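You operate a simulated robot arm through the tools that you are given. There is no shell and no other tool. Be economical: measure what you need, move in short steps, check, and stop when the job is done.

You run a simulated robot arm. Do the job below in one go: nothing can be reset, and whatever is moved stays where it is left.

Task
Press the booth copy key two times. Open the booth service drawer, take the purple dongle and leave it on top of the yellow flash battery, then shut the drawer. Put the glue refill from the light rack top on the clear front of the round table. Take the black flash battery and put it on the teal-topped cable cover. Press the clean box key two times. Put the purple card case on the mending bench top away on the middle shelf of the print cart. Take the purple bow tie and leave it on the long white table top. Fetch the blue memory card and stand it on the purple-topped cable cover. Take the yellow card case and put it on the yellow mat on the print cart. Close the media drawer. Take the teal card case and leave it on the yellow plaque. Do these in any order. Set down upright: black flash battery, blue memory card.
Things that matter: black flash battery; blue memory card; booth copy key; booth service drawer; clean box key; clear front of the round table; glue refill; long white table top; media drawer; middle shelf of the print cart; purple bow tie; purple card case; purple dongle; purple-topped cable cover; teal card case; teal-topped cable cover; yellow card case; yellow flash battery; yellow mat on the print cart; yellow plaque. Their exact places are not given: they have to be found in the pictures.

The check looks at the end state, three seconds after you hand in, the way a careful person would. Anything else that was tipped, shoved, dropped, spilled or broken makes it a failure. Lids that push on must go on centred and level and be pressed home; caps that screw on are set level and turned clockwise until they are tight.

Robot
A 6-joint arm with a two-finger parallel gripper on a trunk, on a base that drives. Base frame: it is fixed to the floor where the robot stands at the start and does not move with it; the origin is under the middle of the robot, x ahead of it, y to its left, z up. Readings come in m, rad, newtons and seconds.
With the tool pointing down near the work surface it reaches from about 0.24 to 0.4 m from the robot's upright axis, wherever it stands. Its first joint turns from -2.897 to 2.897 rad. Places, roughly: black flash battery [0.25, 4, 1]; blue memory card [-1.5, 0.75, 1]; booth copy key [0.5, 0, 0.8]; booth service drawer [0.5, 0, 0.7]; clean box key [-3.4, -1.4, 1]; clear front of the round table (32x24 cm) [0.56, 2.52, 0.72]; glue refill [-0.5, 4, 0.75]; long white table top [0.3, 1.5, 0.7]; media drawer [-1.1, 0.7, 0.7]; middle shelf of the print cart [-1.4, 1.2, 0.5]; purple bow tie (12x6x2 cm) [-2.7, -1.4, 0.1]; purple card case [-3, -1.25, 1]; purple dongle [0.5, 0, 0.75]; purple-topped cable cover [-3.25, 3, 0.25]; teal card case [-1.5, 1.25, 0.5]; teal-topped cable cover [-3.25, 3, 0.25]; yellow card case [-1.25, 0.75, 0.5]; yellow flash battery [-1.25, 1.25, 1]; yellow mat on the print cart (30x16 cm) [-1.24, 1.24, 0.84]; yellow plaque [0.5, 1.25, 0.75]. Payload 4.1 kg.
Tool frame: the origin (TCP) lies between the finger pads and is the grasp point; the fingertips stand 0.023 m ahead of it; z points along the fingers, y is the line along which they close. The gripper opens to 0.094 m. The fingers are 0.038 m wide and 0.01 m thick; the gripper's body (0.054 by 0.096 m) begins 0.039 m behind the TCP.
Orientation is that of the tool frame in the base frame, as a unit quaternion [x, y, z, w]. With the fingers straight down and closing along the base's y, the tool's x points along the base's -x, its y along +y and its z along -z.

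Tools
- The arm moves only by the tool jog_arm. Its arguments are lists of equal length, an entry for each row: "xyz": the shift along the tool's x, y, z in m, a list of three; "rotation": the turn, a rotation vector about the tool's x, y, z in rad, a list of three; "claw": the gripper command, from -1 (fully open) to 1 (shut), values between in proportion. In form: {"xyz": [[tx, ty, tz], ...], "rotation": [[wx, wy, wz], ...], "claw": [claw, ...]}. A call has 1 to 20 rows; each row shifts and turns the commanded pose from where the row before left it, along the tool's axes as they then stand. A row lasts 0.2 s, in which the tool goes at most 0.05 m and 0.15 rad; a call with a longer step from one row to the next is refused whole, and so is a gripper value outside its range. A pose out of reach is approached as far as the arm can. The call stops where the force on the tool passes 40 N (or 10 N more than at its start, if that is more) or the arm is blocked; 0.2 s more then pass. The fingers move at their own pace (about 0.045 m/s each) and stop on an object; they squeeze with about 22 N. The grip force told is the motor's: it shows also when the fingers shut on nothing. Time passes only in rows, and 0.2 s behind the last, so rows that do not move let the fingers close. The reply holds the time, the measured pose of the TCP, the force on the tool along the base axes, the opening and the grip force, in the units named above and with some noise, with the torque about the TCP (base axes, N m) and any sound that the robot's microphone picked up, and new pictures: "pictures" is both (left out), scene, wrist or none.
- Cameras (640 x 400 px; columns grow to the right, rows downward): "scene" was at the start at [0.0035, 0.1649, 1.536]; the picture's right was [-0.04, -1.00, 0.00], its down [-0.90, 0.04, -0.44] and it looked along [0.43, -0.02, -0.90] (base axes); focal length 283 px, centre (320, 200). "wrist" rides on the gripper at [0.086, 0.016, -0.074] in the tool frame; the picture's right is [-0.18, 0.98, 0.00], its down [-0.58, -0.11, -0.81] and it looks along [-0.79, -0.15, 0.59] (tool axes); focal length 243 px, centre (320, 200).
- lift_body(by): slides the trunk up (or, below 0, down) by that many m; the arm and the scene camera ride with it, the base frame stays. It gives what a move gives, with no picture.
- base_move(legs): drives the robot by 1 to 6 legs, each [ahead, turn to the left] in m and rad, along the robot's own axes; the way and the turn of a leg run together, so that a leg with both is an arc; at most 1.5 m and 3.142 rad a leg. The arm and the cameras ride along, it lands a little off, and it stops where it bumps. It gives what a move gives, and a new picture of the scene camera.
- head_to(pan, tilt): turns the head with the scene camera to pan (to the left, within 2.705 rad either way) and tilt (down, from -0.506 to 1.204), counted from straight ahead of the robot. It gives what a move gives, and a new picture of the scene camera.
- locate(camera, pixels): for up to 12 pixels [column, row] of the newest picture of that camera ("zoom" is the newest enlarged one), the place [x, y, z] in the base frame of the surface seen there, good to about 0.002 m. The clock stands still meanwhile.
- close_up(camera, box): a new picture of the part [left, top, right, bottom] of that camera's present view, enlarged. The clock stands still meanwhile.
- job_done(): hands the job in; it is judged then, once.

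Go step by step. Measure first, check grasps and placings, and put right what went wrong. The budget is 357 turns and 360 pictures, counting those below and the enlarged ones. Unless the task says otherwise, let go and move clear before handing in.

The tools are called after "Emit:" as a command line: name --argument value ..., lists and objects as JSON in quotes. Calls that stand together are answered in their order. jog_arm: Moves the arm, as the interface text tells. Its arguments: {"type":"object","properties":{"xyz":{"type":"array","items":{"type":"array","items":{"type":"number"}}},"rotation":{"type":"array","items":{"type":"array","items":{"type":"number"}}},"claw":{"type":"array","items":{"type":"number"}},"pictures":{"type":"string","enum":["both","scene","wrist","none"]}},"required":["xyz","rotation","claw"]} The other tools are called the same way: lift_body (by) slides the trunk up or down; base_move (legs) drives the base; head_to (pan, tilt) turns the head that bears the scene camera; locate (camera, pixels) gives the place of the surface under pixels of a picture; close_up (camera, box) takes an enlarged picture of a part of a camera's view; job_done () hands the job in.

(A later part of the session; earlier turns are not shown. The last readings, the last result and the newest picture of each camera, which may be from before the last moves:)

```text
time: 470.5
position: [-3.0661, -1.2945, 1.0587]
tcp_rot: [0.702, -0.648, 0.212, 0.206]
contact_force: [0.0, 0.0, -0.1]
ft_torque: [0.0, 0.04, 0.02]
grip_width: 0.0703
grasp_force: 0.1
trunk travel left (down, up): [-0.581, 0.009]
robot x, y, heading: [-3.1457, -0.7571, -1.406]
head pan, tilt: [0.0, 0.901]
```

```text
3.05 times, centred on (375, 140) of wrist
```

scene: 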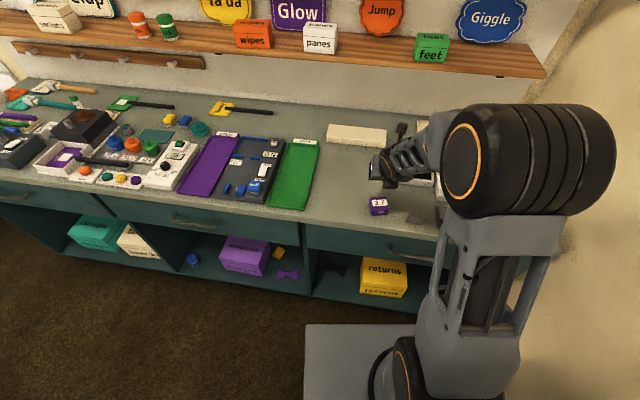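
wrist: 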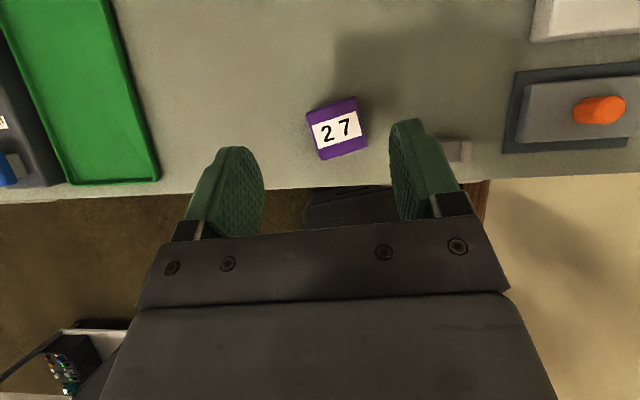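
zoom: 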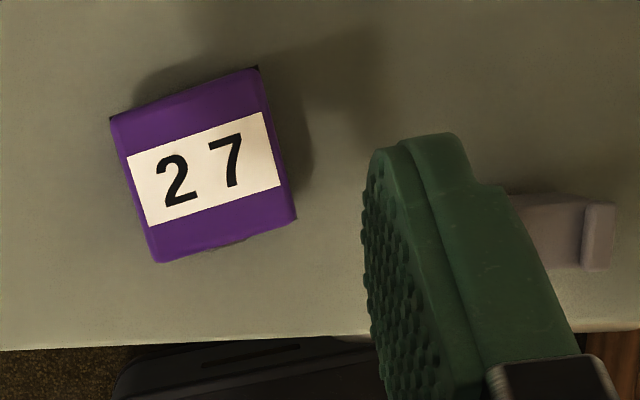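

The case centre is (-3.0725, -1.308), turned about 0.1 rad from the tool. I'll align and lower the trunk 0.14.

Emit:
jog_arm --xyz '[[0.01, 0.007, 0.007], [0, 0, 0]]' --rotation '[[0.054, 0, -0.08], [0, 0, 0]]' --claw '[-0.55, -0.55]' --pictures "none"

Emit:
lift_body --by -0.14

Emit:
jog_arm --xyz '[[0, 0, 0]]' --rotation '[[0, 0, 0]]' --claw '[-0.55]' --pictures "wrist"

```text
time: 471.1
position: [-3.0586, -1.3032, 1.0551]
tcp_rot: [0.732, -0.615, 0.217, 0.2]
contact_force: [0.2, 1.2, -0.5]
ft_torque: [-0.01, 0.03, 0.0]
grip_width: 0.0729
grasp_force: 0.0
out of reach, approached as far as the arm can: row 1
trunk travel left (down, up): [-0.581, 0.009]
robot x, y, heading: [-3.1427, -0.7571, -1.408]
head pan, tilt: [0.0, 0.901]
```

```text
time: 472.4
position: [-3.0616, -1.3075, 0.9414]
tcp_rot: [0.73, -0.611, 0.225, 0.208]
contact_force: [-0.2, 1.7, 12.9]
ft_torque: [-0.02, 0.5, -0.02]
grip_width: 0.0731
grasp_force: 0.1
trunk travel left (down, up): [-0.459, 0.131]
robot x, y, heading: [-3.1424, -0.7585, -1.402]
head pan, tilt: [0.0, 0.901]
stopped: the force on the tool passed its limit at 49 N (the readings are from after the stop); the commanded pose is now the measured one
```

```text
time: 472.9
position: [-3.0595, -1.3078, 0.9426]
tcp_rot: [0.73, -0.611, 0.225, 0.208]
contact_force: [0.1, -3.3, 17.7]
ft_torque: [-0.18, 0.66, 0.14]
grip_width: 0.073
grasp_force: 0.2
trunk travel left (down, up): [-0.459, 0.131]
robot x, y, heading: [-3.1457, -0.7579, -1.404]
head pan, tilt: [0.0, 0.901]
```

wrist: 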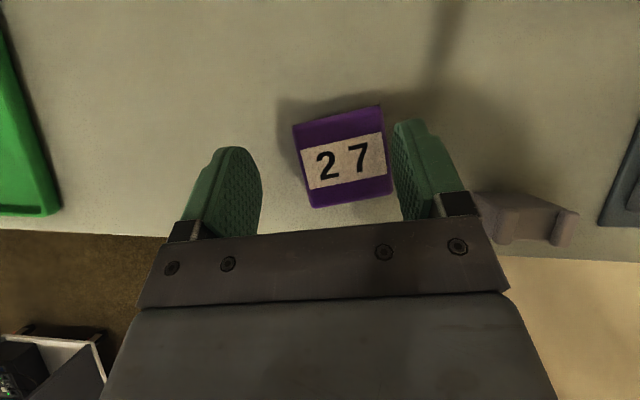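

The right finger landed on the case's edge because the sideways shift wasn't reached. I'll rise 2.5 cm, bring the base 6 cm closer while retracting the arm, and shift right.

Emit:
lift_body --by 0.03

Emit:
jog_arm --xyz '[[-0.025, 0, -0.017], [-0.025, 0, -0.017], [0, 0.012, 0], [0, 0.012, 0], [0, 0, 0]]' --rotation '[[0, 0, 0], [0, 0, 0], [0, 0, 0], [0, 0, 0], [0, 0, 0]]' --claw '[-0.55, -0.55, -0.55, -0.55, -0.55]' --pictures "none"

Emit:
base_move --legs '[[0.055, 0]]'

Emit:
jog_arm --xyz '[[0, 0, 0]]' --rotation '[[0, 0, 0]]' --claw '[-0.55]' --pictures "wrist"

```text
time: 473.6
position: [-3.0599, -1.3062, 0.9698]
tcp_rot: [0.73, -0.613, 0.223, 0.206]
contact_force: [0.5, 0.8, 0.4]
ft_torque: [0.0, -0.01, -0.01]
grip_width: 0.073
grasp_force: 0.2
trunk travel left (down, up): [-0.489, 0.101]
robot x, y, heading: [-3.1451, -0.7577, -1.406]
head pan, tilt: [0.0, 0.901]
```

```text
time: 474.8
position: [-3.0847, -1.2497, 0.9648]
tcp_rot: [0.729, -0.613, 0.22, 0.21]
contact_force: [0.3, 0.8, 0.4]
ft_torque: [-0.02, 0.01, -0.02]
grip_width: 0.0726
grasp_force: 0.0
out of reach, approached as far as the arm can: row 4
trunk travel left (down, up): [-0.489, 0.101]
robot x, y, heading: [-3.1419, -0.7629, -1.405]
head pan, tilt: [0.0, 0.901]
```

```text
time: 475.8
position: [-3.0739, -1.3039, 0.966]
tcp_rot: [0.728, -0.613, 0.221, 0.211]
contact_force: [-0.4, -0.3, 0.6]
ft_torque: [-0.01, -0.01, 0.02]
grip_width: 0.0729
grasp_force: 0.0
trunk travel left (down, up): [-0.489, 0.101]
robot x, y, heading: [-3.1365, -0.8123, -1.404]
head pan, tilt: [0.0, 0.901]
```

scene: 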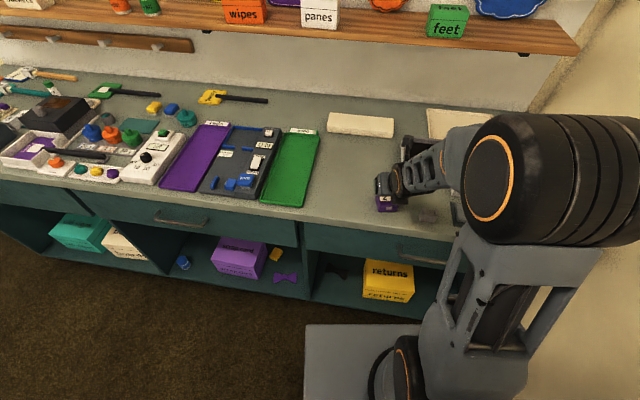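

```text
time: 476.1
position: [-3.0741, -1.3038, 0.966]
tcp_rot: [0.729, -0.613, 0.221, 0.21]
contact_force: [0.7, 0.0, -0.1]
ft_torque: [0.04, 0.04, 0.0]
grip_width: 0.0728
grasp_force: 0.0
trunk travel left (down, up): [-0.489, 0.101]
robot x, y, heading: [-3.1365, -0.8143, -1.408]
head pan, tilt: [0.0, 0.901]
```

wrist: 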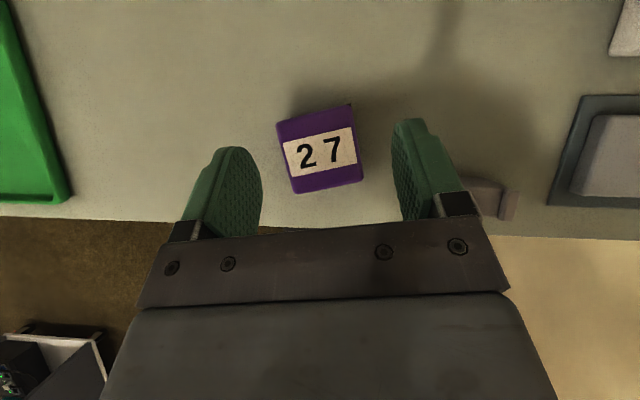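

Centred and aligned. Check its position again, then lower.

Emit:
locate --camera "wrist" --pixels '[[322, 150], [278, 125], [352, 108], [296, 190], [362, 178]]'

Emit:
lift_body --by -0.048

Emit:
jog_arm --xyz '[[0, 0, 0]]' --rotation '[[0, 0, 0]]' --claw '[-0.55]' --pictures "wrist"

```text
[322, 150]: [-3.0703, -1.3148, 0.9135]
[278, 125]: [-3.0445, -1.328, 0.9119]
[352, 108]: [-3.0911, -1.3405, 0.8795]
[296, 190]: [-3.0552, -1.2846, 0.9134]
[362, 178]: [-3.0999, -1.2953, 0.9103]
```

```text
time: 477.1
position: [-3.0752, -1.3037, 0.9182]
tcp_rot: [0.729, -0.614, 0.22, 0.21]
contact_force: [-0.1, 0.7, -0.2]
ft_torque: [-0.02, -0.01, 0.0]
grip_width: 0.0729
grasp_force: 0.0
trunk travel left (down, up): [-0.441, 0.149]
robot x, y, heading: [-3.1323, -0.8142, -1.406]
head pan, tilt: [0.0, 0.901]
```

```text
time: 477.4
position: [-3.0754, -1.3039, 0.9173]
tcp_rot: [0.728, -0.614, 0.22, 0.21]
contact_force: [0.7, 0.2, -0.5]
ft_torque: [0.02, 0.01, 0.02]
grip_width: 0.073
grasp_force: 0.2
trunk travel left (down, up): [-0.441, 0.149]
robot x, y, heading: [-3.1342, -0.8119, -1.405]
head pan, tilt: [0.0, 0.901]
```

wrist: 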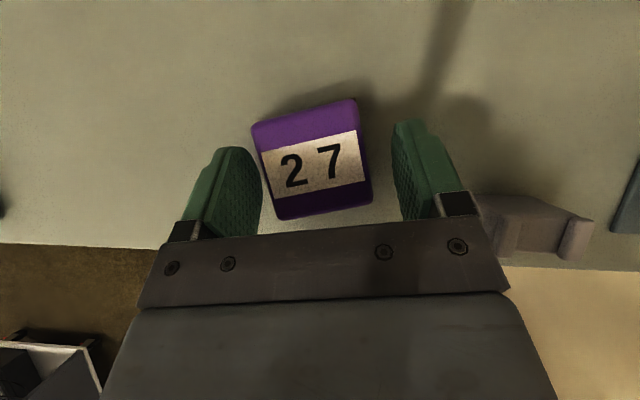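

Emit:
jog_arm --xyz '[[0, 0, 0], [0, 0, 0], [0, 0, 0], [0, 0, 0]]' --rotation '[[0, 0, 0], [0, 0, 0], [0, 0, 0], [0, 0, 0]]' --claw '[1, 1, 1, 1]' --pictures "none"

Emit:
lift_body --by 0.14

Emit:
jog_arm --xyz '[[0, 0, 0]]' --rotation '[[0, 0, 0]]' --claw '[1]'

```text
time: 478.4
position: [-3.074, -1.3041, 0.9184]
tcp_rot: [0.728, -0.614, 0.221, 0.21]
contact_force: [-0.5, 0.3, 0.7]
ft_torque: [0.0, -0.02, 0.03]
grip_width: 0.0515
grasp_force: 21.7
trunk travel left (down, up): [-0.441, 0.149]
robot x, y, heading: [-3.1348, -0.8146, -1.399]
head pan, tilt: [0.0, 0.901]
```

```text
time: 480.1
position: [-3.0751, -1.3032, 1.0578]
tcp_rot: [0.729, -0.613, 0.22, 0.21]
contact_force: [0.0, -0.2, -1.4]
ft_torque: [0.0, -0.01, 0.03]
grip_width: 0.0515
grasp_force: 21.3
trunk travel left (down, up): [-0.581, 0.009]
robot x, y, heading: [-3.1363, -0.8125, -1.407]
head pan, tilt: [0.0, 0.901]
```

```text
time: 480.5
position: [-3.0745, -1.3034, 1.0575]
tcp_rot: [0.728, -0.614, 0.22, 0.21]
contact_force: [0.0, 0.1, 0.2]
ft_torque: [0.0, 0.03, 0.02]
grip_width: 0.0514
grasp_force: 22.4
trunk travel left (down, up): [-0.581, 0.009]
robot x, y, heading: [-3.1358, -0.8152, -1.402]
head pan, tilt: [0.0, 0.901]
```

scene: 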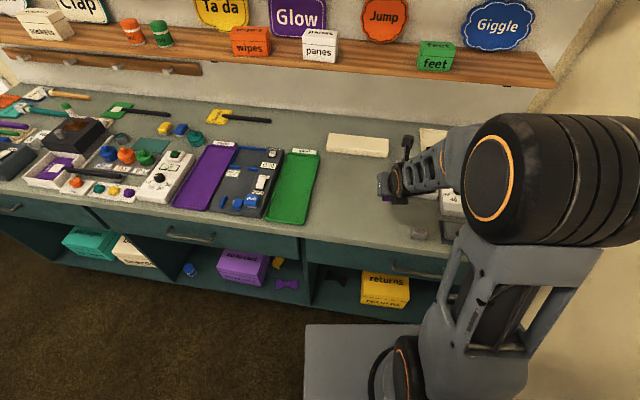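
wrist: 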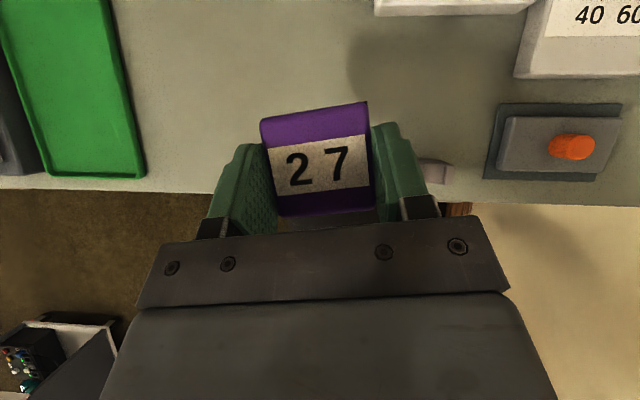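

Held. I'll drive east along the south aisle and then north up to the cart's front (x≈-0.72, y≈1.05).

Emit:
base_move --legs '[[0, 1.511], [1.215, 0], [1.215, 0], [0, 1.462], [0.95, 0], [0.65, 0]]'

Emit:
base_move --legs '[[0, 1.571]]'

Emit:
head_to --pan 0.0 --tilt 0.8

```text
time: 507.6
position: [-0.6859, 1.5621, 1.0576]
tcp_rot: [0.667, 0.679, 0.227, -0.204]
contact_force: [1.0, 0.0, -0.4]
ft_torque: [-0.03, -0.04, 0.02]
grip_width: 0.0514
grasp_force: 22.3
trunk travel left (down, up): [-0.581, 0.009]
robot x, y, heading: [-0.703, 1.0707, 1.587]
head pan, tilt: [0.0, 0.901]
```

scene: 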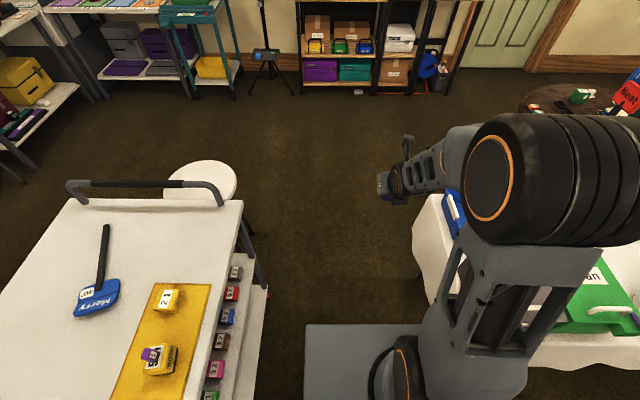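

```text
time: 511.8
position: [-1.1962, 1.0828, 1.0582]
tcp_rot: [-0.009, 0.953, 0.016, -0.304]
contact_force: [0.6, -0.1, -0.4]
ft_torque: [0.01, 0.03, -0.01]
grip_width: 0.0512
grasp_force: 21.6
trunk travel left (down, up): [-0.581, 0.009]
robot x, y, heading: [-0.7002, 1.0628, -3.131]
head pan, tilt: [0.0, 0.901]
```

scene: 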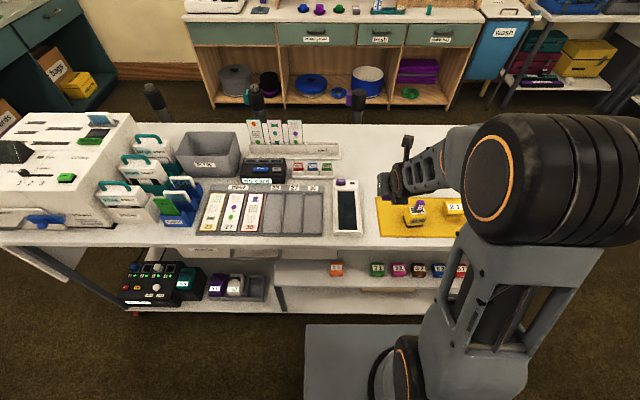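

```text
time: 512.5
position: [-1.196, 1.0823, 1.0579]
tcp_rot: [-0.008, 0.952, 0.016, -0.304]
contact_force: [0.1, 0.1, -1.3]
ft_torque: [-0.03, -0.04, -0.01]
grip_width: 0.0514
grasp_force: 22.3
trunk travel left (down, up): [-0.581, 0.009]
robot x, y, heading: [-0.6995, 1.0669, -3.131]
head pan, tilt: [0.0, 0.799]
```

scene: 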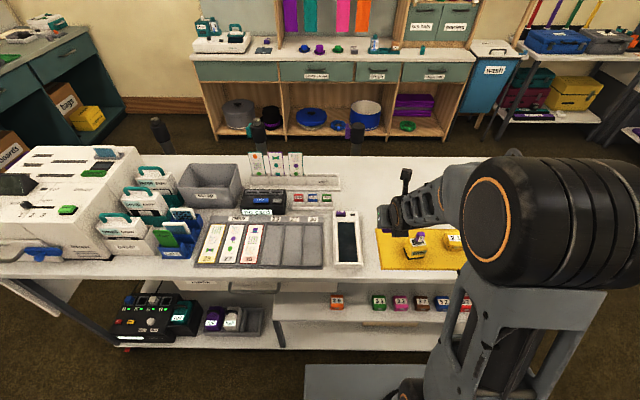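

I'm at the cart front. I'll retract 0.1 and shift to y≈1.05 (the gap between 25 and 31), back the base a little, then lower.

Emit:
jog_arm --xyz '[[-0.0277, -0.011, -0.0197], [-0.0277, -0.011, -0.0197], [-0.0277, -0.01, -0.0197], [0, 0, 0]]' --rotation '[[0, -0.015, 0], [0, -0.015, 0], [0, -0.015, 0], [0, 0, 0]]' --claw '[1, 1, 1, 1]' --pictures "none"

Emit:
base_move --legs '[[-0.03, 0]]'

```text
time: 513.5
position: [-1.1046, 1.0501, 1.0615]
tcp_rot: [-0.008, 0.959, 0.017, -0.282]
contact_force: [1.0, -0.2, -0.6]
ft_torque: [-0.01, -0.01, 0.02]
grip_width: 0.0511
grasp_force: 22.7
out of reach, approached as far as the arm can: row 3
trunk travel left (down, up): [-0.581, 0.009]
robot x, y, heading: [-0.7011, 1.0671, -3.131]
head pan, tilt: [0.0, 0.799]
```

```text
time: 514.4
position: [-1.0748, 1.0505, 1.0612]
tcp_rot: [-0.008, 0.959, 0.017, -0.282]
contact_force: [0.1, 0.4, -0.7]
ft_torque: [0.0, 0.02, 0.0]
grip_width: 0.0511
grasp_force: 22.5
trunk travel left (down, up): [-0.581, 0.009]
robot x, y, heading: [-0.6727, 1.0684, -3.127]
head pan, tilt: [0.0, 0.799]
```

scene: 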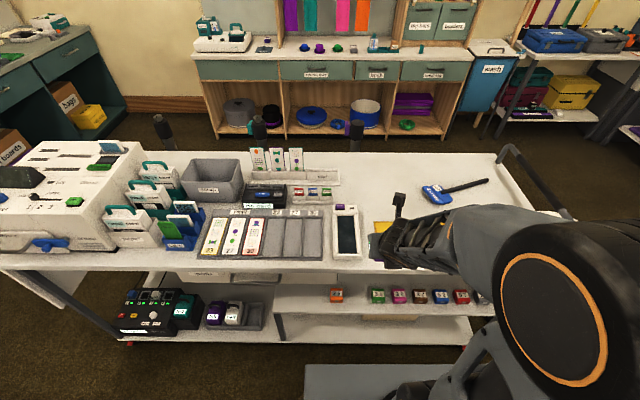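

Now outside the edge at x=-1.075. Lower the trunk to bring the TCP to z≈0.555.

Emit:
lift_body --by -0.4

Emit:
lift_body --by -0.103

Emit:
head_to --pan 0.0 --tilt 0.5

Emit:
close_up --camera "scene" --box '[280, 230, 460, 360]'

```text
time: 518.2
position: [-1.0766, 1.0495, 0.6611]
tcp_rot: [-0.008, 0.959, 0.017, -0.283]
contact_force: [0.0, -0.5, -0.6]
ft_torque: [0.0, 0.0, -0.03]
grip_width: 0.0514
grasp_force: 22.1
trunk travel left (down, up): [-0.181, 0.409]
robot x, y, heading: [-0.6699, 1.0677, -3.13]
head pan, tilt: [0.0, 0.799]
```

```text
time: 519.5
position: [-1.0753, 1.0506, 0.558]
tcp_rot: [-0.008, 0.959, 0.017, -0.282]
contact_force: [-0.4, 0.5, -0.6]
ft_torque: [-0.02, 0.01, 0.01]
grip_width: 0.0513
grasp_force: 22.2
trunk travel left (down, up): [-0.078, 0.512]
robot x, y, heading: [-0.6748, 1.0651, -3.132]
head pan, tilt: [0.0, 0.799]
```

```text
time: 520.3
position: [-1.0766, 1.052, 0.558]
tcp_rot: [-0.008, 0.959, 0.017, -0.283]
contact_force: [0.9, -0.4, -0.7]
ft_torque: [0.01, 0.01, 0.01]
grip_width: 0.0512
grasp_force: 21.3
trunk travel left (down, up): [-0.078, 0.512]
robot x, y, heading: [-0.6695, 1.069, -3.129]
head pan, tilt: [0.0, 0.499]
```

scene: 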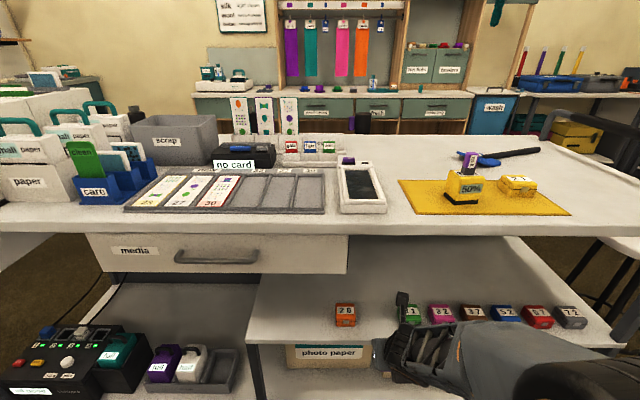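

```text
3.08 times, centred on (370, 295) of scene
```

zoom: 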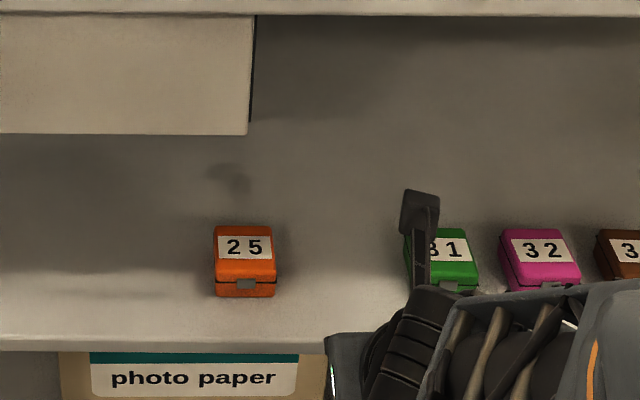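

The gap between 25 and 31 is clear. Drive in 0.1, then extend 0.04 while restoring the grasp tilt.

Emit:
base_move --legs '[[0.1, 0]]'

Emit:
jog_arm --xyz '[[0.017, 0, 0.011], [0.017, 0, 0.0115], [0, 0, 0]]' --rotation '[[0, 0.024, 0], [0, 0.023, 0], [0, 0, 0]]' --claw '[1, 1, 1]'

```text
time: 521.5
position: [-1.1748, 1.0496, 0.5592]
tcp_rot: [-0.008, 0.959, 0.017, -0.283]
contact_force: [0.0, 0.2, 0.8]
ft_torque: [-0.02, -0.01, 0.03]
grip_width: 0.0508
grasp_force: 21.5
trunk travel left (down, up): [-0.078, 0.512]
robot x, y, heading: [-0.7695, 1.0612, -3.123]
head pan, tilt: [0.0, 0.499]
```

scene: 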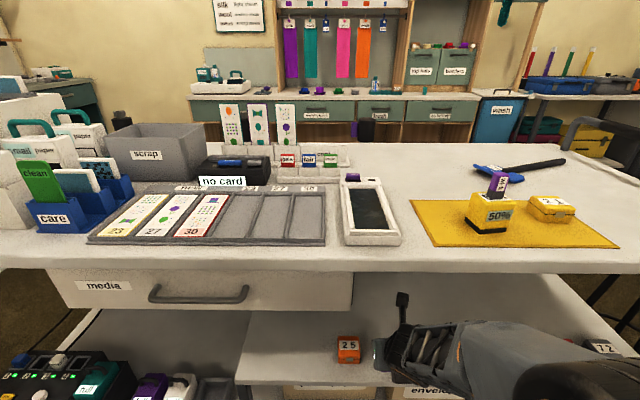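

```text
time: 522.3
position: [-1.217, 1.0496, 0.5585]
tcp_rot: [-0.009, 0.952, 0.015, -0.305]
contact_force: [0.3, -0.4, 0.4]
ft_torque: [-0.04, 0.01, 0.01]
grip_width: 0.0511
grasp_force: 22.1
trunk travel left (down, up): [-0.078, 0.512]
robot x, y, heading: [-0.771, 1.0643, -3.128]
head pan, tilt: [0.0, 0.499]
```

scene: 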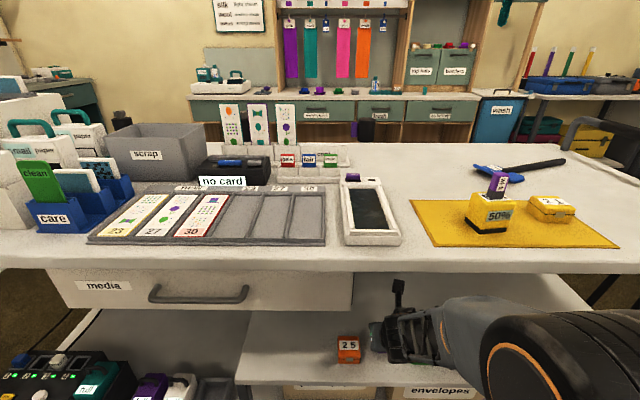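
wrist: 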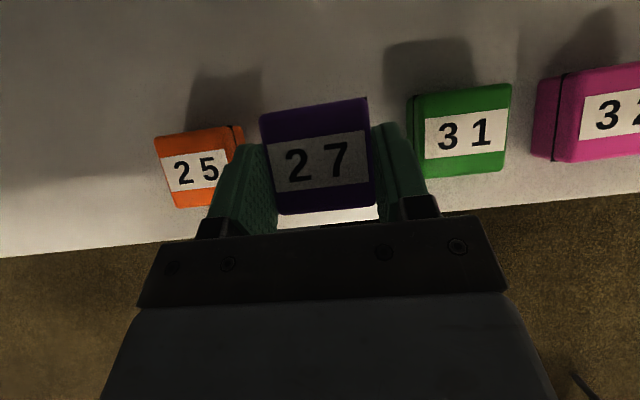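

Level and well placed between 25 and 31. Lower 0.036, then feel.

Emit:
lift_body --by -0.037

Emit:
lift_body --by -0.003

```text
time: 523.1
position: [-1.2174, 1.0482, 0.5213]
tcp_rot: [-0.009, 0.952, 0.016, -0.305]
contact_force: [-0.8, 0.5, 0.0]
ft_torque: [0.0, -0.01, 0.01]
grip_width: 0.0513
grasp_force: 22.5
trunk travel left (down, up): [-0.041, 0.549]
robot x, y, heading: [-0.7684, 1.0667, -3.13]
head pan, tilt: [0.0, 0.499]
```

```text
time: 523.6
position: [-1.2166, 1.0489, 0.5188]
tcp_rot: [-0.009, 0.952, 0.015, -0.305]
contact_force: [0.6, 0.0, -1.1]
ft_torque: [0.02, -0.03, 0.01]
grip_width: 0.0512
grasp_force: 22.1
trunk travel left (down, up): [-0.038, 0.552]
robot x, y, heading: [-0.7718, 1.0645, -3.132]
head pan, tilt: [0.0, 0.499]
```

Emit:
lift_body --by -0.002

```text
time: 524.1
position: [-1.2163, 1.05, 0.5175]
tcp_rot: [-0.008, 0.952, 0.016, -0.306]
contact_force: [1.0, 0.2, 12.6]
ft_torque: [-0.32, -0.04, 0.03]
grip_width: 0.0514
grasp_force: 22.3
trunk travel left (down, up): [-0.036, 0.554]
robot x, y, heading: [-0.7709, 1.0644, -3.131]
head pan, tilt: [0.0, 0.499]
```

Contact. Release, rise 4 cm, and withdraw.

Emit:
jog_arm --xyz '[[0, 0, 0], [0, 0, 0], [0, 0, 0]]' --rotation '[[0, 0, 0], [0, 0, 0], [0, 0, 0]]' --claw '[-0.38, -0.38, -0.38]' --pictures "none"

Emit:
lift_body --by 0.045

Emit:
jog_arm --xyz '[[-0.0275, 0, -0.0197], [-0.0275, 0, -0.0197], [0, 0, 0]]' --rotation '[[0, -0.04, 0], [0, -0.04, 0], [0, 0, 0]]' --claw '[-0.38, -0.38, -0.38]' --pictures "wrist"

Emit:
base_move --legs '[[-0.1, 0]]'

```text
time: 524.9
position: [-1.2174, 1.0488, 0.5165]
tcp_rot: [-0.008, 0.952, 0.017, -0.305]
contact_force: [0.0, -0.2, 0.4]
ft_torque: [0.0, -0.03, -0.04]
grip_width: 0.0652
grasp_force: 0.1
trunk travel left (down, up): [-0.036, 0.554]
robot x, y, heading: [-0.7722, 1.0662, -3.132]
head pan, tilt: [0.0, 0.499]
```

```text
time: 525.8
position: [-1.2182, 1.0487, 0.5603]
tcp_rot: [-0.009, 0.952, 0.016, -0.305]
contact_force: [-0.2, -0.2, 0.0]
ft_torque: [0.0, -0.01, 0.01]
grip_width: 0.065
grasp_force: 0.1
trunk travel left (down, up): [-0.081, 0.509]
robot x, y, heading: [-0.7709, 1.0666, -3.13]
head pan, tilt: [0.0, 0.499]
```

```text
time: 526.6
position: [-1.1665, 1.0471, 0.5687]
tcp_rot: [-0.007, 0.964, 0.016, -0.266]
contact_force: [0.1, 1.0, -0.9]
ft_torque: [0.03, -0.02, 0.0]
grip_width: 0.0651
grasp_force: 0.0
out of reach, approached as far as the arm can: row 2
trunk travel left (down, up): [-0.081, 0.509]
robot x, y, heading: [-0.7737, 1.0663, -3.129]
head pan, tilt: [0.0, 0.499]
```

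wrist: 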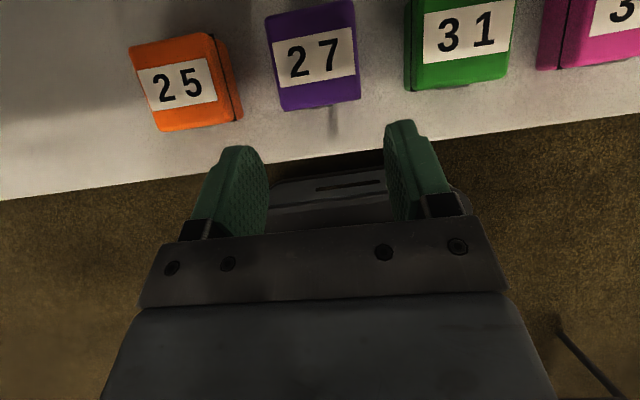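

```text
time: 527.8
position: [-1.0683, 1.0499, 0.5681]
tcp_rot: [-0.008, 0.964, 0.017, -0.266]
contact_force: [-0.5, -0.5, 0.0]
ft_torque: [0.0, -0.01, 0.0]
grip_width: 0.0649
grasp_force: 0.0
trunk travel left (down, up): [-0.081, 0.509]
robot x, y, heading: [-0.6697, 1.0668, -3.13]
head pan, tilt: [0.0, 0.499]
```

scene: 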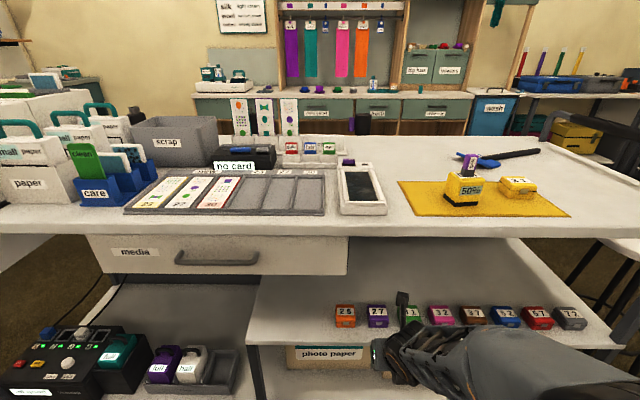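

Case "27" stands in its numeric place. Now the blue card: retract and raise, then shift the base to y≈0.87.

Emit:
jog_arm --xyz '[[-0.02, 0, -0.01], [-0.02, 0, -0.008], [0, 0, 0]]' --rotation '[[0, -0.08, 0], [0, -0.08, 0], [0, 0, 0]]' --claw '[-0.38, -0.38, -0.38]' --pictures "none"

Emit:
lift_body --by 0.4

Emit:
lift_body --by 0.1

Emit:
base_move --legs '[[0.1, 0], [0, 1.56], [0.2, 0], [0, -1.571]]'

Emit:
head_to --pan 0.0 --tilt 0.75

```text
time: 528.6
position: [-1.038, 1.0478, 0.569]
tcp_rot: [-0.007, 0.982, 0.017, -0.186]
contact_force: [-0.1, 0.6, -0.1]
ft_torque: [0.01, -0.01, 0.01]
grip_width: 0.0647
grasp_force: 0.1
out of reach, approached as far as the arm can: row 1, 2
trunk travel left (down, up): [-0.081, 0.509]
robot x, y, heading: [-0.6707, 1.0673, -3.129]
head pan, tilt: [0.0, 0.499]
```

```text
time: 532.4
position: [-1.0375, 1.0476, 0.969]
tcp_rot: [-0.007, 0.982, 0.017, -0.186]
contact_force: [-0.8, -0.1, -0.3]
ft_torque: [0.01, 0.03, 0.0]
grip_width: 0.0647
grasp_force: 0.1
trunk travel left (down, up): [-0.481, 0.109]
robot x, y, heading: [-0.6756, 1.0678, -3.124]
head pan, tilt: [0.0, 0.499]
```

```text
time: 533.7
position: [-1.0382, 1.049, 1.0692]
tcp_rot: [-0.007, 0.982, 0.016, -0.187]
contact_force: [0.4, -0.2, -0.8]
ft_torque: [0.01, -0.01, 0.05]
grip_width: 0.065
grasp_force: 0.0
trunk travel left (down, up): [-0.581, 0.009]
robot x, y, heading: [-0.6674, 1.0716, -3.126]
head pan, tilt: [0.0, 0.499]
```

```text
time: 543.7
position: [-1.1348, 0.8425, 1.0686]
tcp_rot: [-0.011, 0.982, 0.016, -0.187]
contact_force: [0.3, -0.8, 0.2]
ft_torque: [-0.01, 0.01, 0.02]
grip_width: 0.0649
grasp_force: 0.0
trunk travel left (down, up): [-0.581, 0.009]
robot x, y, heading: [-0.7711, 0.8645, -3.117]
head pan, tilt: [0.0, 0.499]
```

scene: 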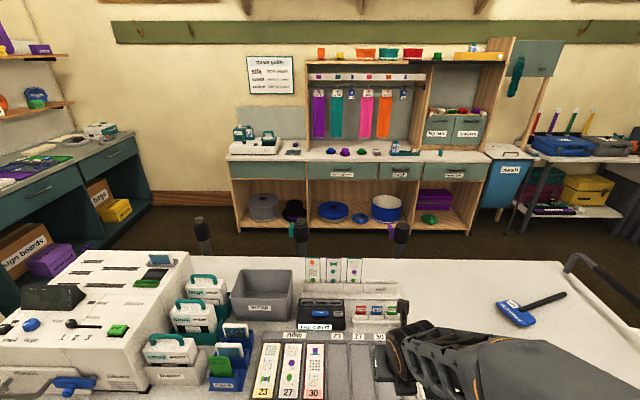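

```text
time: 544.4
position: [-1.1371, 0.8429, 1.0694]
tcp_rot: [-0.01, 0.982, 0.017, -0.187]
contact_force: [0.3, 0.3, -0.3]
ft_torque: [0.01, -0.03, 0.02]
grip_width: 0.0651
grasp_force: 0.0
trunk travel left (down, up): [-0.581, 0.009]
robot x, y, heading: [-0.7715, 0.8658, -3.119]
head pan, tilt: [0.0, 0.75]
```

scene: 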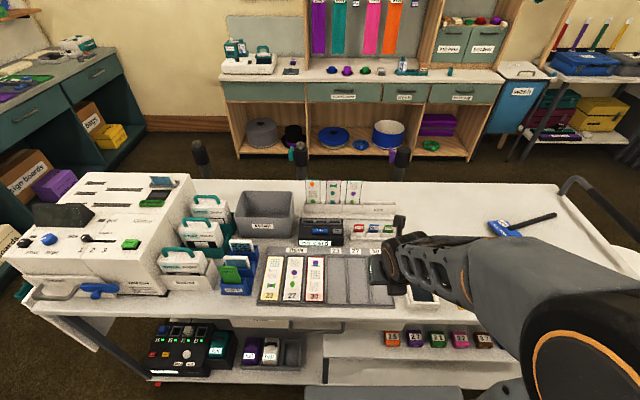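

Emit:
close_up --camera "scene" --box '[335, 205, 425, 265]'

Emit:
locate --camera "zoom" --pixels '[[180, 155], [160, 150], [205, 155], [180, 170], [100, 150], [240, 150], [180, 195], [180, 140], [310, 150]]'

```text
6.67 times, centred on (380, 235) of scene
```

zoom: 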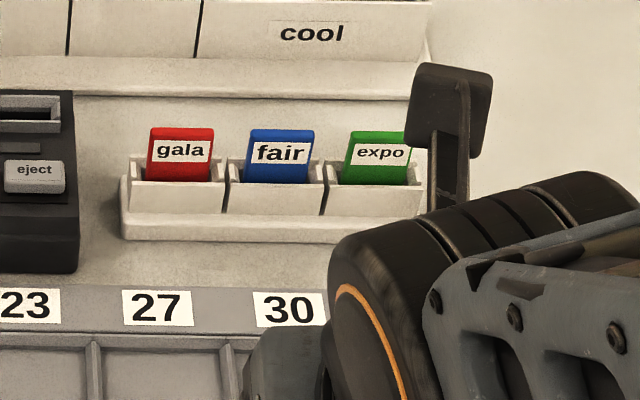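

```text
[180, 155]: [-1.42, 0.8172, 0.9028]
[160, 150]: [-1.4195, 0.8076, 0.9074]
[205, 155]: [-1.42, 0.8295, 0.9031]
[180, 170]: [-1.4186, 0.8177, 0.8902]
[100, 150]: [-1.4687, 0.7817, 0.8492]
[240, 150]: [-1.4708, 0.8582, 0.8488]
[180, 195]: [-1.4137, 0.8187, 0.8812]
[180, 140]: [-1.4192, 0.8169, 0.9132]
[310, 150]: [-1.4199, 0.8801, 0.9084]
```

The blue card is at (-1.42, 0.868), 34 mm wide, top ≈0.917, with only 15 mm to its neighbours. So I'll grip it front-to-back with a vertical tool: straighten the pitch and turn the gripper 90°.

Emit:
jog_arm --xyz '[[0, 0, 0], [0, 0, 0], [0, 0, 0], [0, 0, 0], [0, 0, 0], [0, 0, 0], [0, 0, 0], [0, 0, 0], [0, 0, 0], [0, 0, 0], [0, 0, 0], [0, 0, 0], [0, 0, 0], [0, 0, 0], [0, 0, 0]]' --rotation '[[0, -0.125, 0], [0, -0.125, 0], [0, -0.125, 0], [0, 0, 0.143], [0, 0, 0.143], [0, 0, 0.143], [0, 0, 0.143], [0, 0, 0.143], [0, 0, 0.143], [0, 0, 0.143], [0, 0, 0.143], [0, 0, 0.143], [0, 0, 0.143], [0, 0, 0.141], [0, 0, 0]]' --claw '[0, 0, 0, 0, 0, 0, 0, 0, 0, 0, 0, 0, 0, 0, 0]' --pictures "none"

Emit:
base_move --legs '[[0.095, -0.02]]'

```text
time: 547.6
position: [-1.137, 0.8436, 1.069]
tcp_rot: [0.703, 0.711, 0.013, -0.013]
contact_force: [0.9, 0.4, 1.0]
ft_torque: [-0.02, -0.01, 0.02]
grip_width: 0.0474
grasp_force: 0.1
trunk travel left (down, up): [-0.581, 0.009]
robot x, y, heading: [-0.771, 0.8671, -3.115]
head pan, tilt: [0.0, 0.75]
```

```text
time: 548.8
position: [-1.2324, 0.8492, 1.0696]
tcp_rot: [0.708, 0.706, 0.013, -0.012]
contact_force: [0.2, -0.1, 0.4]
ft_torque: [0.02, -0.03, 0.02]
grip_width: 0.0468
grasp_force: 0.0
trunk travel left (down, up): [-0.581, 0.009]
robot x, y, heading: [-0.8632, 0.8661, -3.14]
head pan, tilt: [0.0, 0.75]
```

scene: 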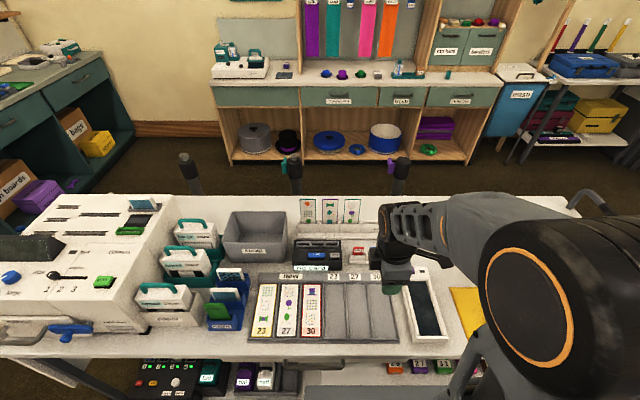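

Now extend to above the card.

Emit:
jog_arm --xyz '[[0.004, -0.0375, 0], [0.004, -0.0375, 0], [0.004, -0.0375, 0], [0.004, -0.0375, 0], [0.003, -0.0375, 0], [0, 0, 0]]' --rotation '[[0, -0.035, 0], [0, 0, 0], [0, 0, 0], [0, 0, 0], [0, 0, 0], [0, 0, 0]]' --claw '[0, 0, 0, 0, 0, 0]'

```text
time: 550.2
position: [-1.4188, 0.8684, 1.0689]
tcp_rot: [0.708, 0.706, 0.001, -0.001]
contact_force: [-0.2, 0.2, -0.4]
ft_torque: [-0.02, 0.0, 0.01]
grip_width: 0.047
grasp_force: 0.0
trunk travel left (down, up): [-0.581, 0.009]
robot x, y, heading: [-0.8647, 0.8617, -3.145]
head pan, tilt: [0.0, 0.75]
```

scene: 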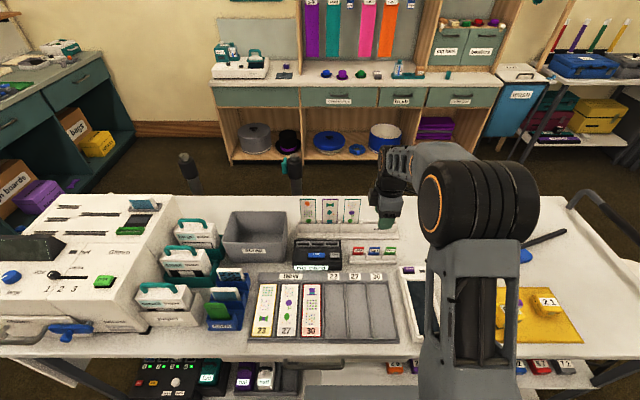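
wrist: 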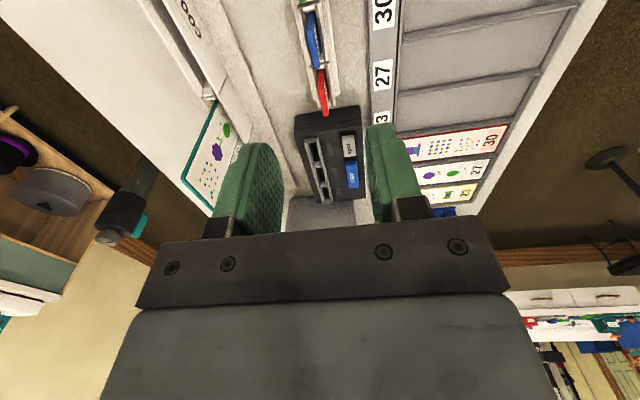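

The tool is right above the rack and vertical. I'll measure the blue card from the wrist view.

Emit:
close_up --camera "wrist" --box '[270, 0, 370, 120]'

Emit:
locate --camera "wrist" --pixels '[[311, 20], [313, 40], [316, 60], [309, 40], [318, 40], [309, 15], [320, 85], [325, 110], [330, 40], [300, 40]]'

```text
3.33 times, centred on (320, 60) of wrist
```

zoom: 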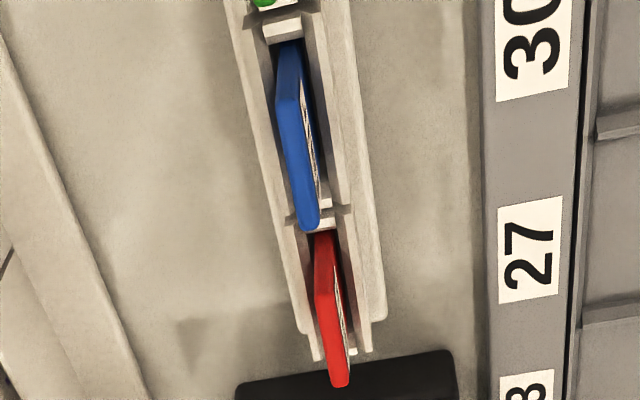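

```text
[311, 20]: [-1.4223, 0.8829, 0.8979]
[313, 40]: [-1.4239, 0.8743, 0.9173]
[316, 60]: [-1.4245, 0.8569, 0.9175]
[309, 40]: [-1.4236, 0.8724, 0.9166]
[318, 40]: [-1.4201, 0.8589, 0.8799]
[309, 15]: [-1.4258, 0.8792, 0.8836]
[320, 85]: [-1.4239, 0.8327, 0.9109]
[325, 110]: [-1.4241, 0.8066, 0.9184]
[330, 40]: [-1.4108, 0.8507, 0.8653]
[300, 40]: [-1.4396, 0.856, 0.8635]
```

The card is ≈7 mm thick at x=-1.424, y 0.851–0.885, top 0.917. I'll centre on it and descend to grip its top 3 cm.

Emit:
jog_arm --xyz '[[0, -0.005, 0.04], [0, 0, 0.04], [0, 0, 0.04], [0, 0, 0]]' --rotation '[[0, 0, 0], [0, 0, 0], [0, 0, 0], [0, 0, 0]]' --claw '[0.3, 0.3, 0.3, 0.3]'

```text
time: 551.2
position: [-1.424, 0.8681, 0.9484]
tcp_rot: [0.708, 0.706, 0.0, -0.001]
contact_force: [1.1, -1.0, 0.1]
ft_torque: [-0.01, 0.0, -0.01]
grip_width: 0.0328
grasp_force: 0.1
trunk travel left (down, up): [-0.581, 0.009]
robot x, y, heading: [-0.8619, 0.8588, -3.14]
head pan, tilt: [0.0, 0.75]
```

scene: 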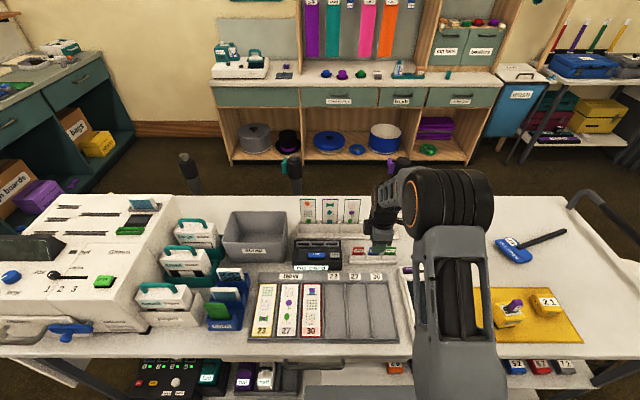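
wrist: 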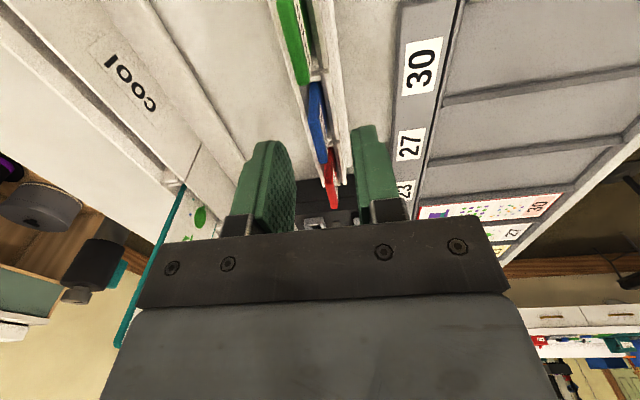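

Emit:
jog_arm --xyz '[[0, 0, 0.02], [0, 0, 0.016], [0, 0, 0], [0, 0, 0], [0, 0, 0], [0, 0, 0]]' --rotation '[[0, 0, 0], [0, 0, 0], [0, 0, 0], [0, 0, 0], [0, 0, 0], [0, 0, 0]]' --claw '[0.3, 0.3, 0.3, 1, 1, 1]'

```text
time: 552.6
position: [-1.4239, 0.8699, 0.9136]
tcp_rot: [0.709, 0.705, 0.0, -0.001]
contact_force: [0.2, -0.7, 0.2]
ft_torque: [-0.01, 0.0, 0.01]
grip_width: 0.0049
grasp_force: 22.0
trunk travel left (down, up): [-0.581, 0.009]
robot x, y, heading: [-0.8638, 0.862, -3.138]
head pan, tilt: [0.0, 0.75]
```

scene: 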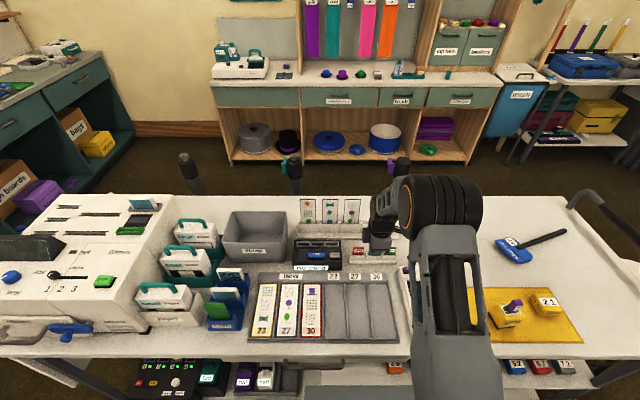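
wrist: 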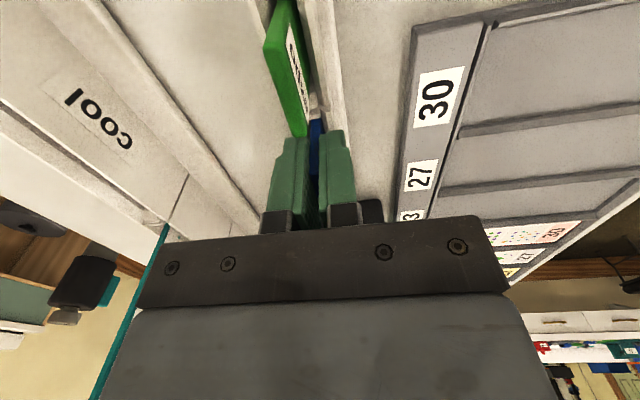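

Gripped (4.9 mm thick). Lift it straight out and check.

Emit:
jog_arm --xyz '[[0, 0, -0.03], [0, 0, -0.04], [0, 0, -0.04], [0, 0, -0.04], [0, 0, 0]]' --rotation '[[0, 0, 0], [0, 0, 0], [0, 0, 0], [0, 0, 0], [0, 0, 0]]' --claw '[1, 1, 1, 1, 1]'

Emit:
close_up --camera "scene" --box '[330, 190, 430, 270]'

Emit:
close_up --camera "wrist" --box '[240, 80, 400, 240]'

```text
time: 553.8
position: [-1.4237, 0.8701, 1.0639]
tcp_rot: [0.708, 0.706, 0.0, 0.0]
contact_force: [0.1, -0.4, -0.8]
ft_torque: [-0.02, -0.02, 0.0]
grip_width: 0.0045
grasp_force: 22.2
trunk travel left (down, up): [-0.581, 0.009]
robot x, y, heading: [-0.8678, 0.8621, -3.141]
head pan, tilt: [0.0, 0.75]
```

scene: 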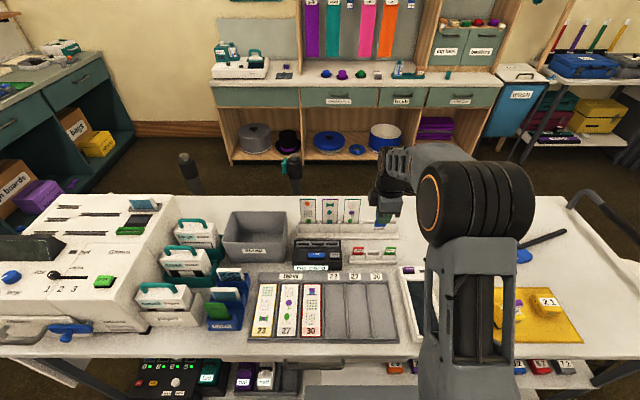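
wrist: 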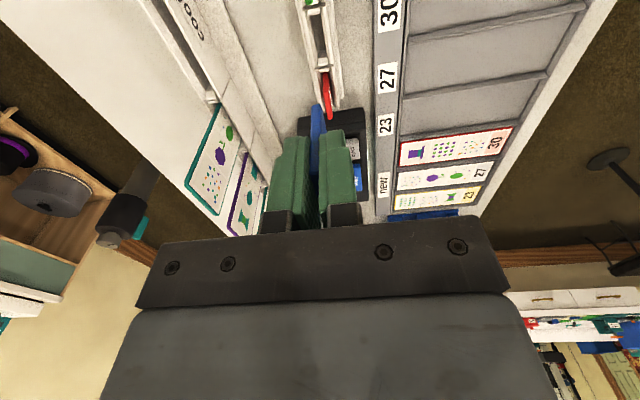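

```text
5.00 times, centred on (380, 230) of scene
```

zoom: 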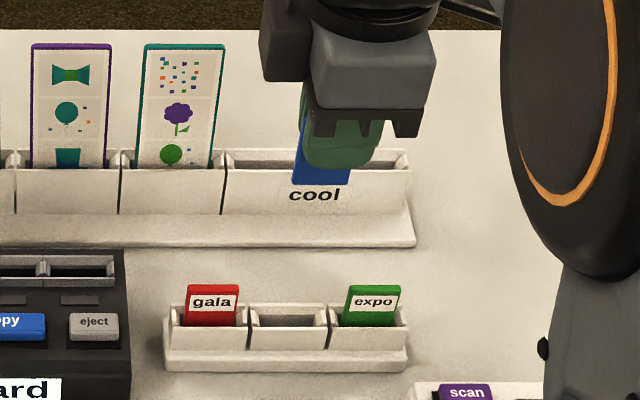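

```text
2.50 times, centred on (320, 160) of wrist
```

zoom: 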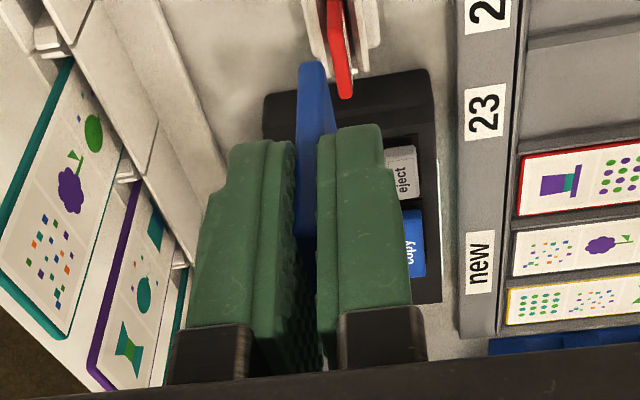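

Emit:
locate --camera "zoom" --pixels '[[312, 66], [310, 75], [312, 100], [325, 72], [302, 90], [312, 130]]'

Emit:
locate --camera "scene" --pixels '[[394, 225], [394, 222], [390, 224], [398, 225], [395, 226]]'

```text
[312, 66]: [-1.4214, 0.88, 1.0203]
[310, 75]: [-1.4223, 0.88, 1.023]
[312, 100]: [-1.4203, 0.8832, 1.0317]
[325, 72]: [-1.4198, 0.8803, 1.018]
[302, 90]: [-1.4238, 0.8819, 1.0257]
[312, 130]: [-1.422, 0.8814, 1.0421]
```

```text
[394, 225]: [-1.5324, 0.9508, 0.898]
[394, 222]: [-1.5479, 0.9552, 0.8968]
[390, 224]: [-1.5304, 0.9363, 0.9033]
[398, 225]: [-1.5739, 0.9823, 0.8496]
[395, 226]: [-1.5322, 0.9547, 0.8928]
```

Card held; its bottom is 0.045 below the TCP. I'll carry it north and west to the cable covers: first to about (-0.75, 2.88).

Emit:
base_move --legs '[[-0.12, 0], [0, -1.571], [1.0, 0], [1.02, 0], [0, 1.571]]'

Emit:
base_move --legs '[[0.87, 0]]'

```text
time: 572.4
position: [-1.2687, 2.9017, 1.0645]
tcp_rot: [0.708, 0.707, 0.001, 0.0]
contact_force: [-0.7, 0.2, 0.1]
ft_torque: [-0.04, 0.0, -0.01]
grip_width: 0.0044
grasp_force: 21.6
trunk travel left (down, up): [-0.581, 0.009]
robot x, y, heading: [-0.7133, 2.9008, -3.133]
head pan, tilt: [0.0, 0.75]
```

scene: 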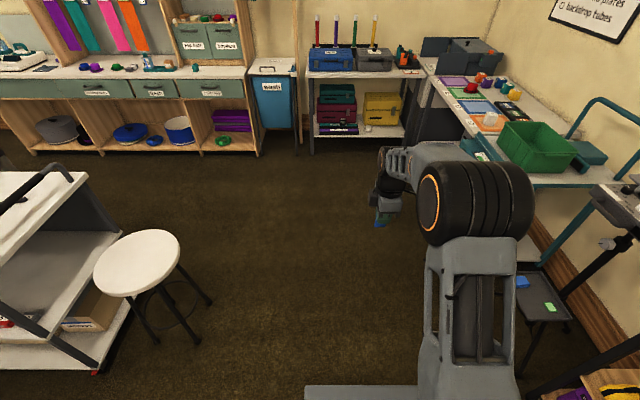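

```text
time: 577.0
position: [-2.1397, 2.8979, 1.0632]
tcp_rot: [0.708, 0.706, 0.001, -0.001]
contact_force: [0.7, 0.5, 0.0]
ft_torque: [0.03, -0.02, 0.02]
grip_width: 0.0046
grasp_force: 21.8
trunk travel left (down, up): [-0.581, 0.009]
robot x, y, heading: [-1.5803, 2.8898, -3.134]
head pan, tilt: [0.0, 0.75]
```

scene: 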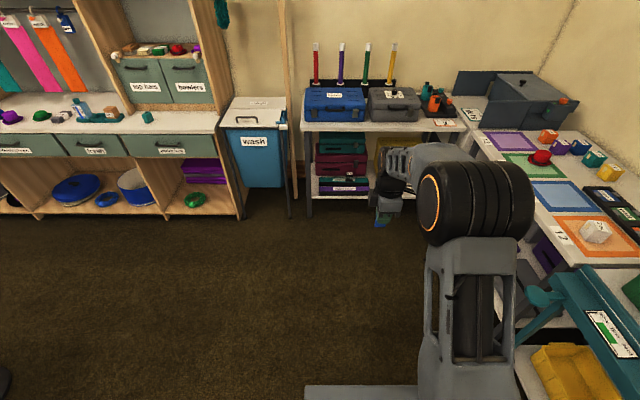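

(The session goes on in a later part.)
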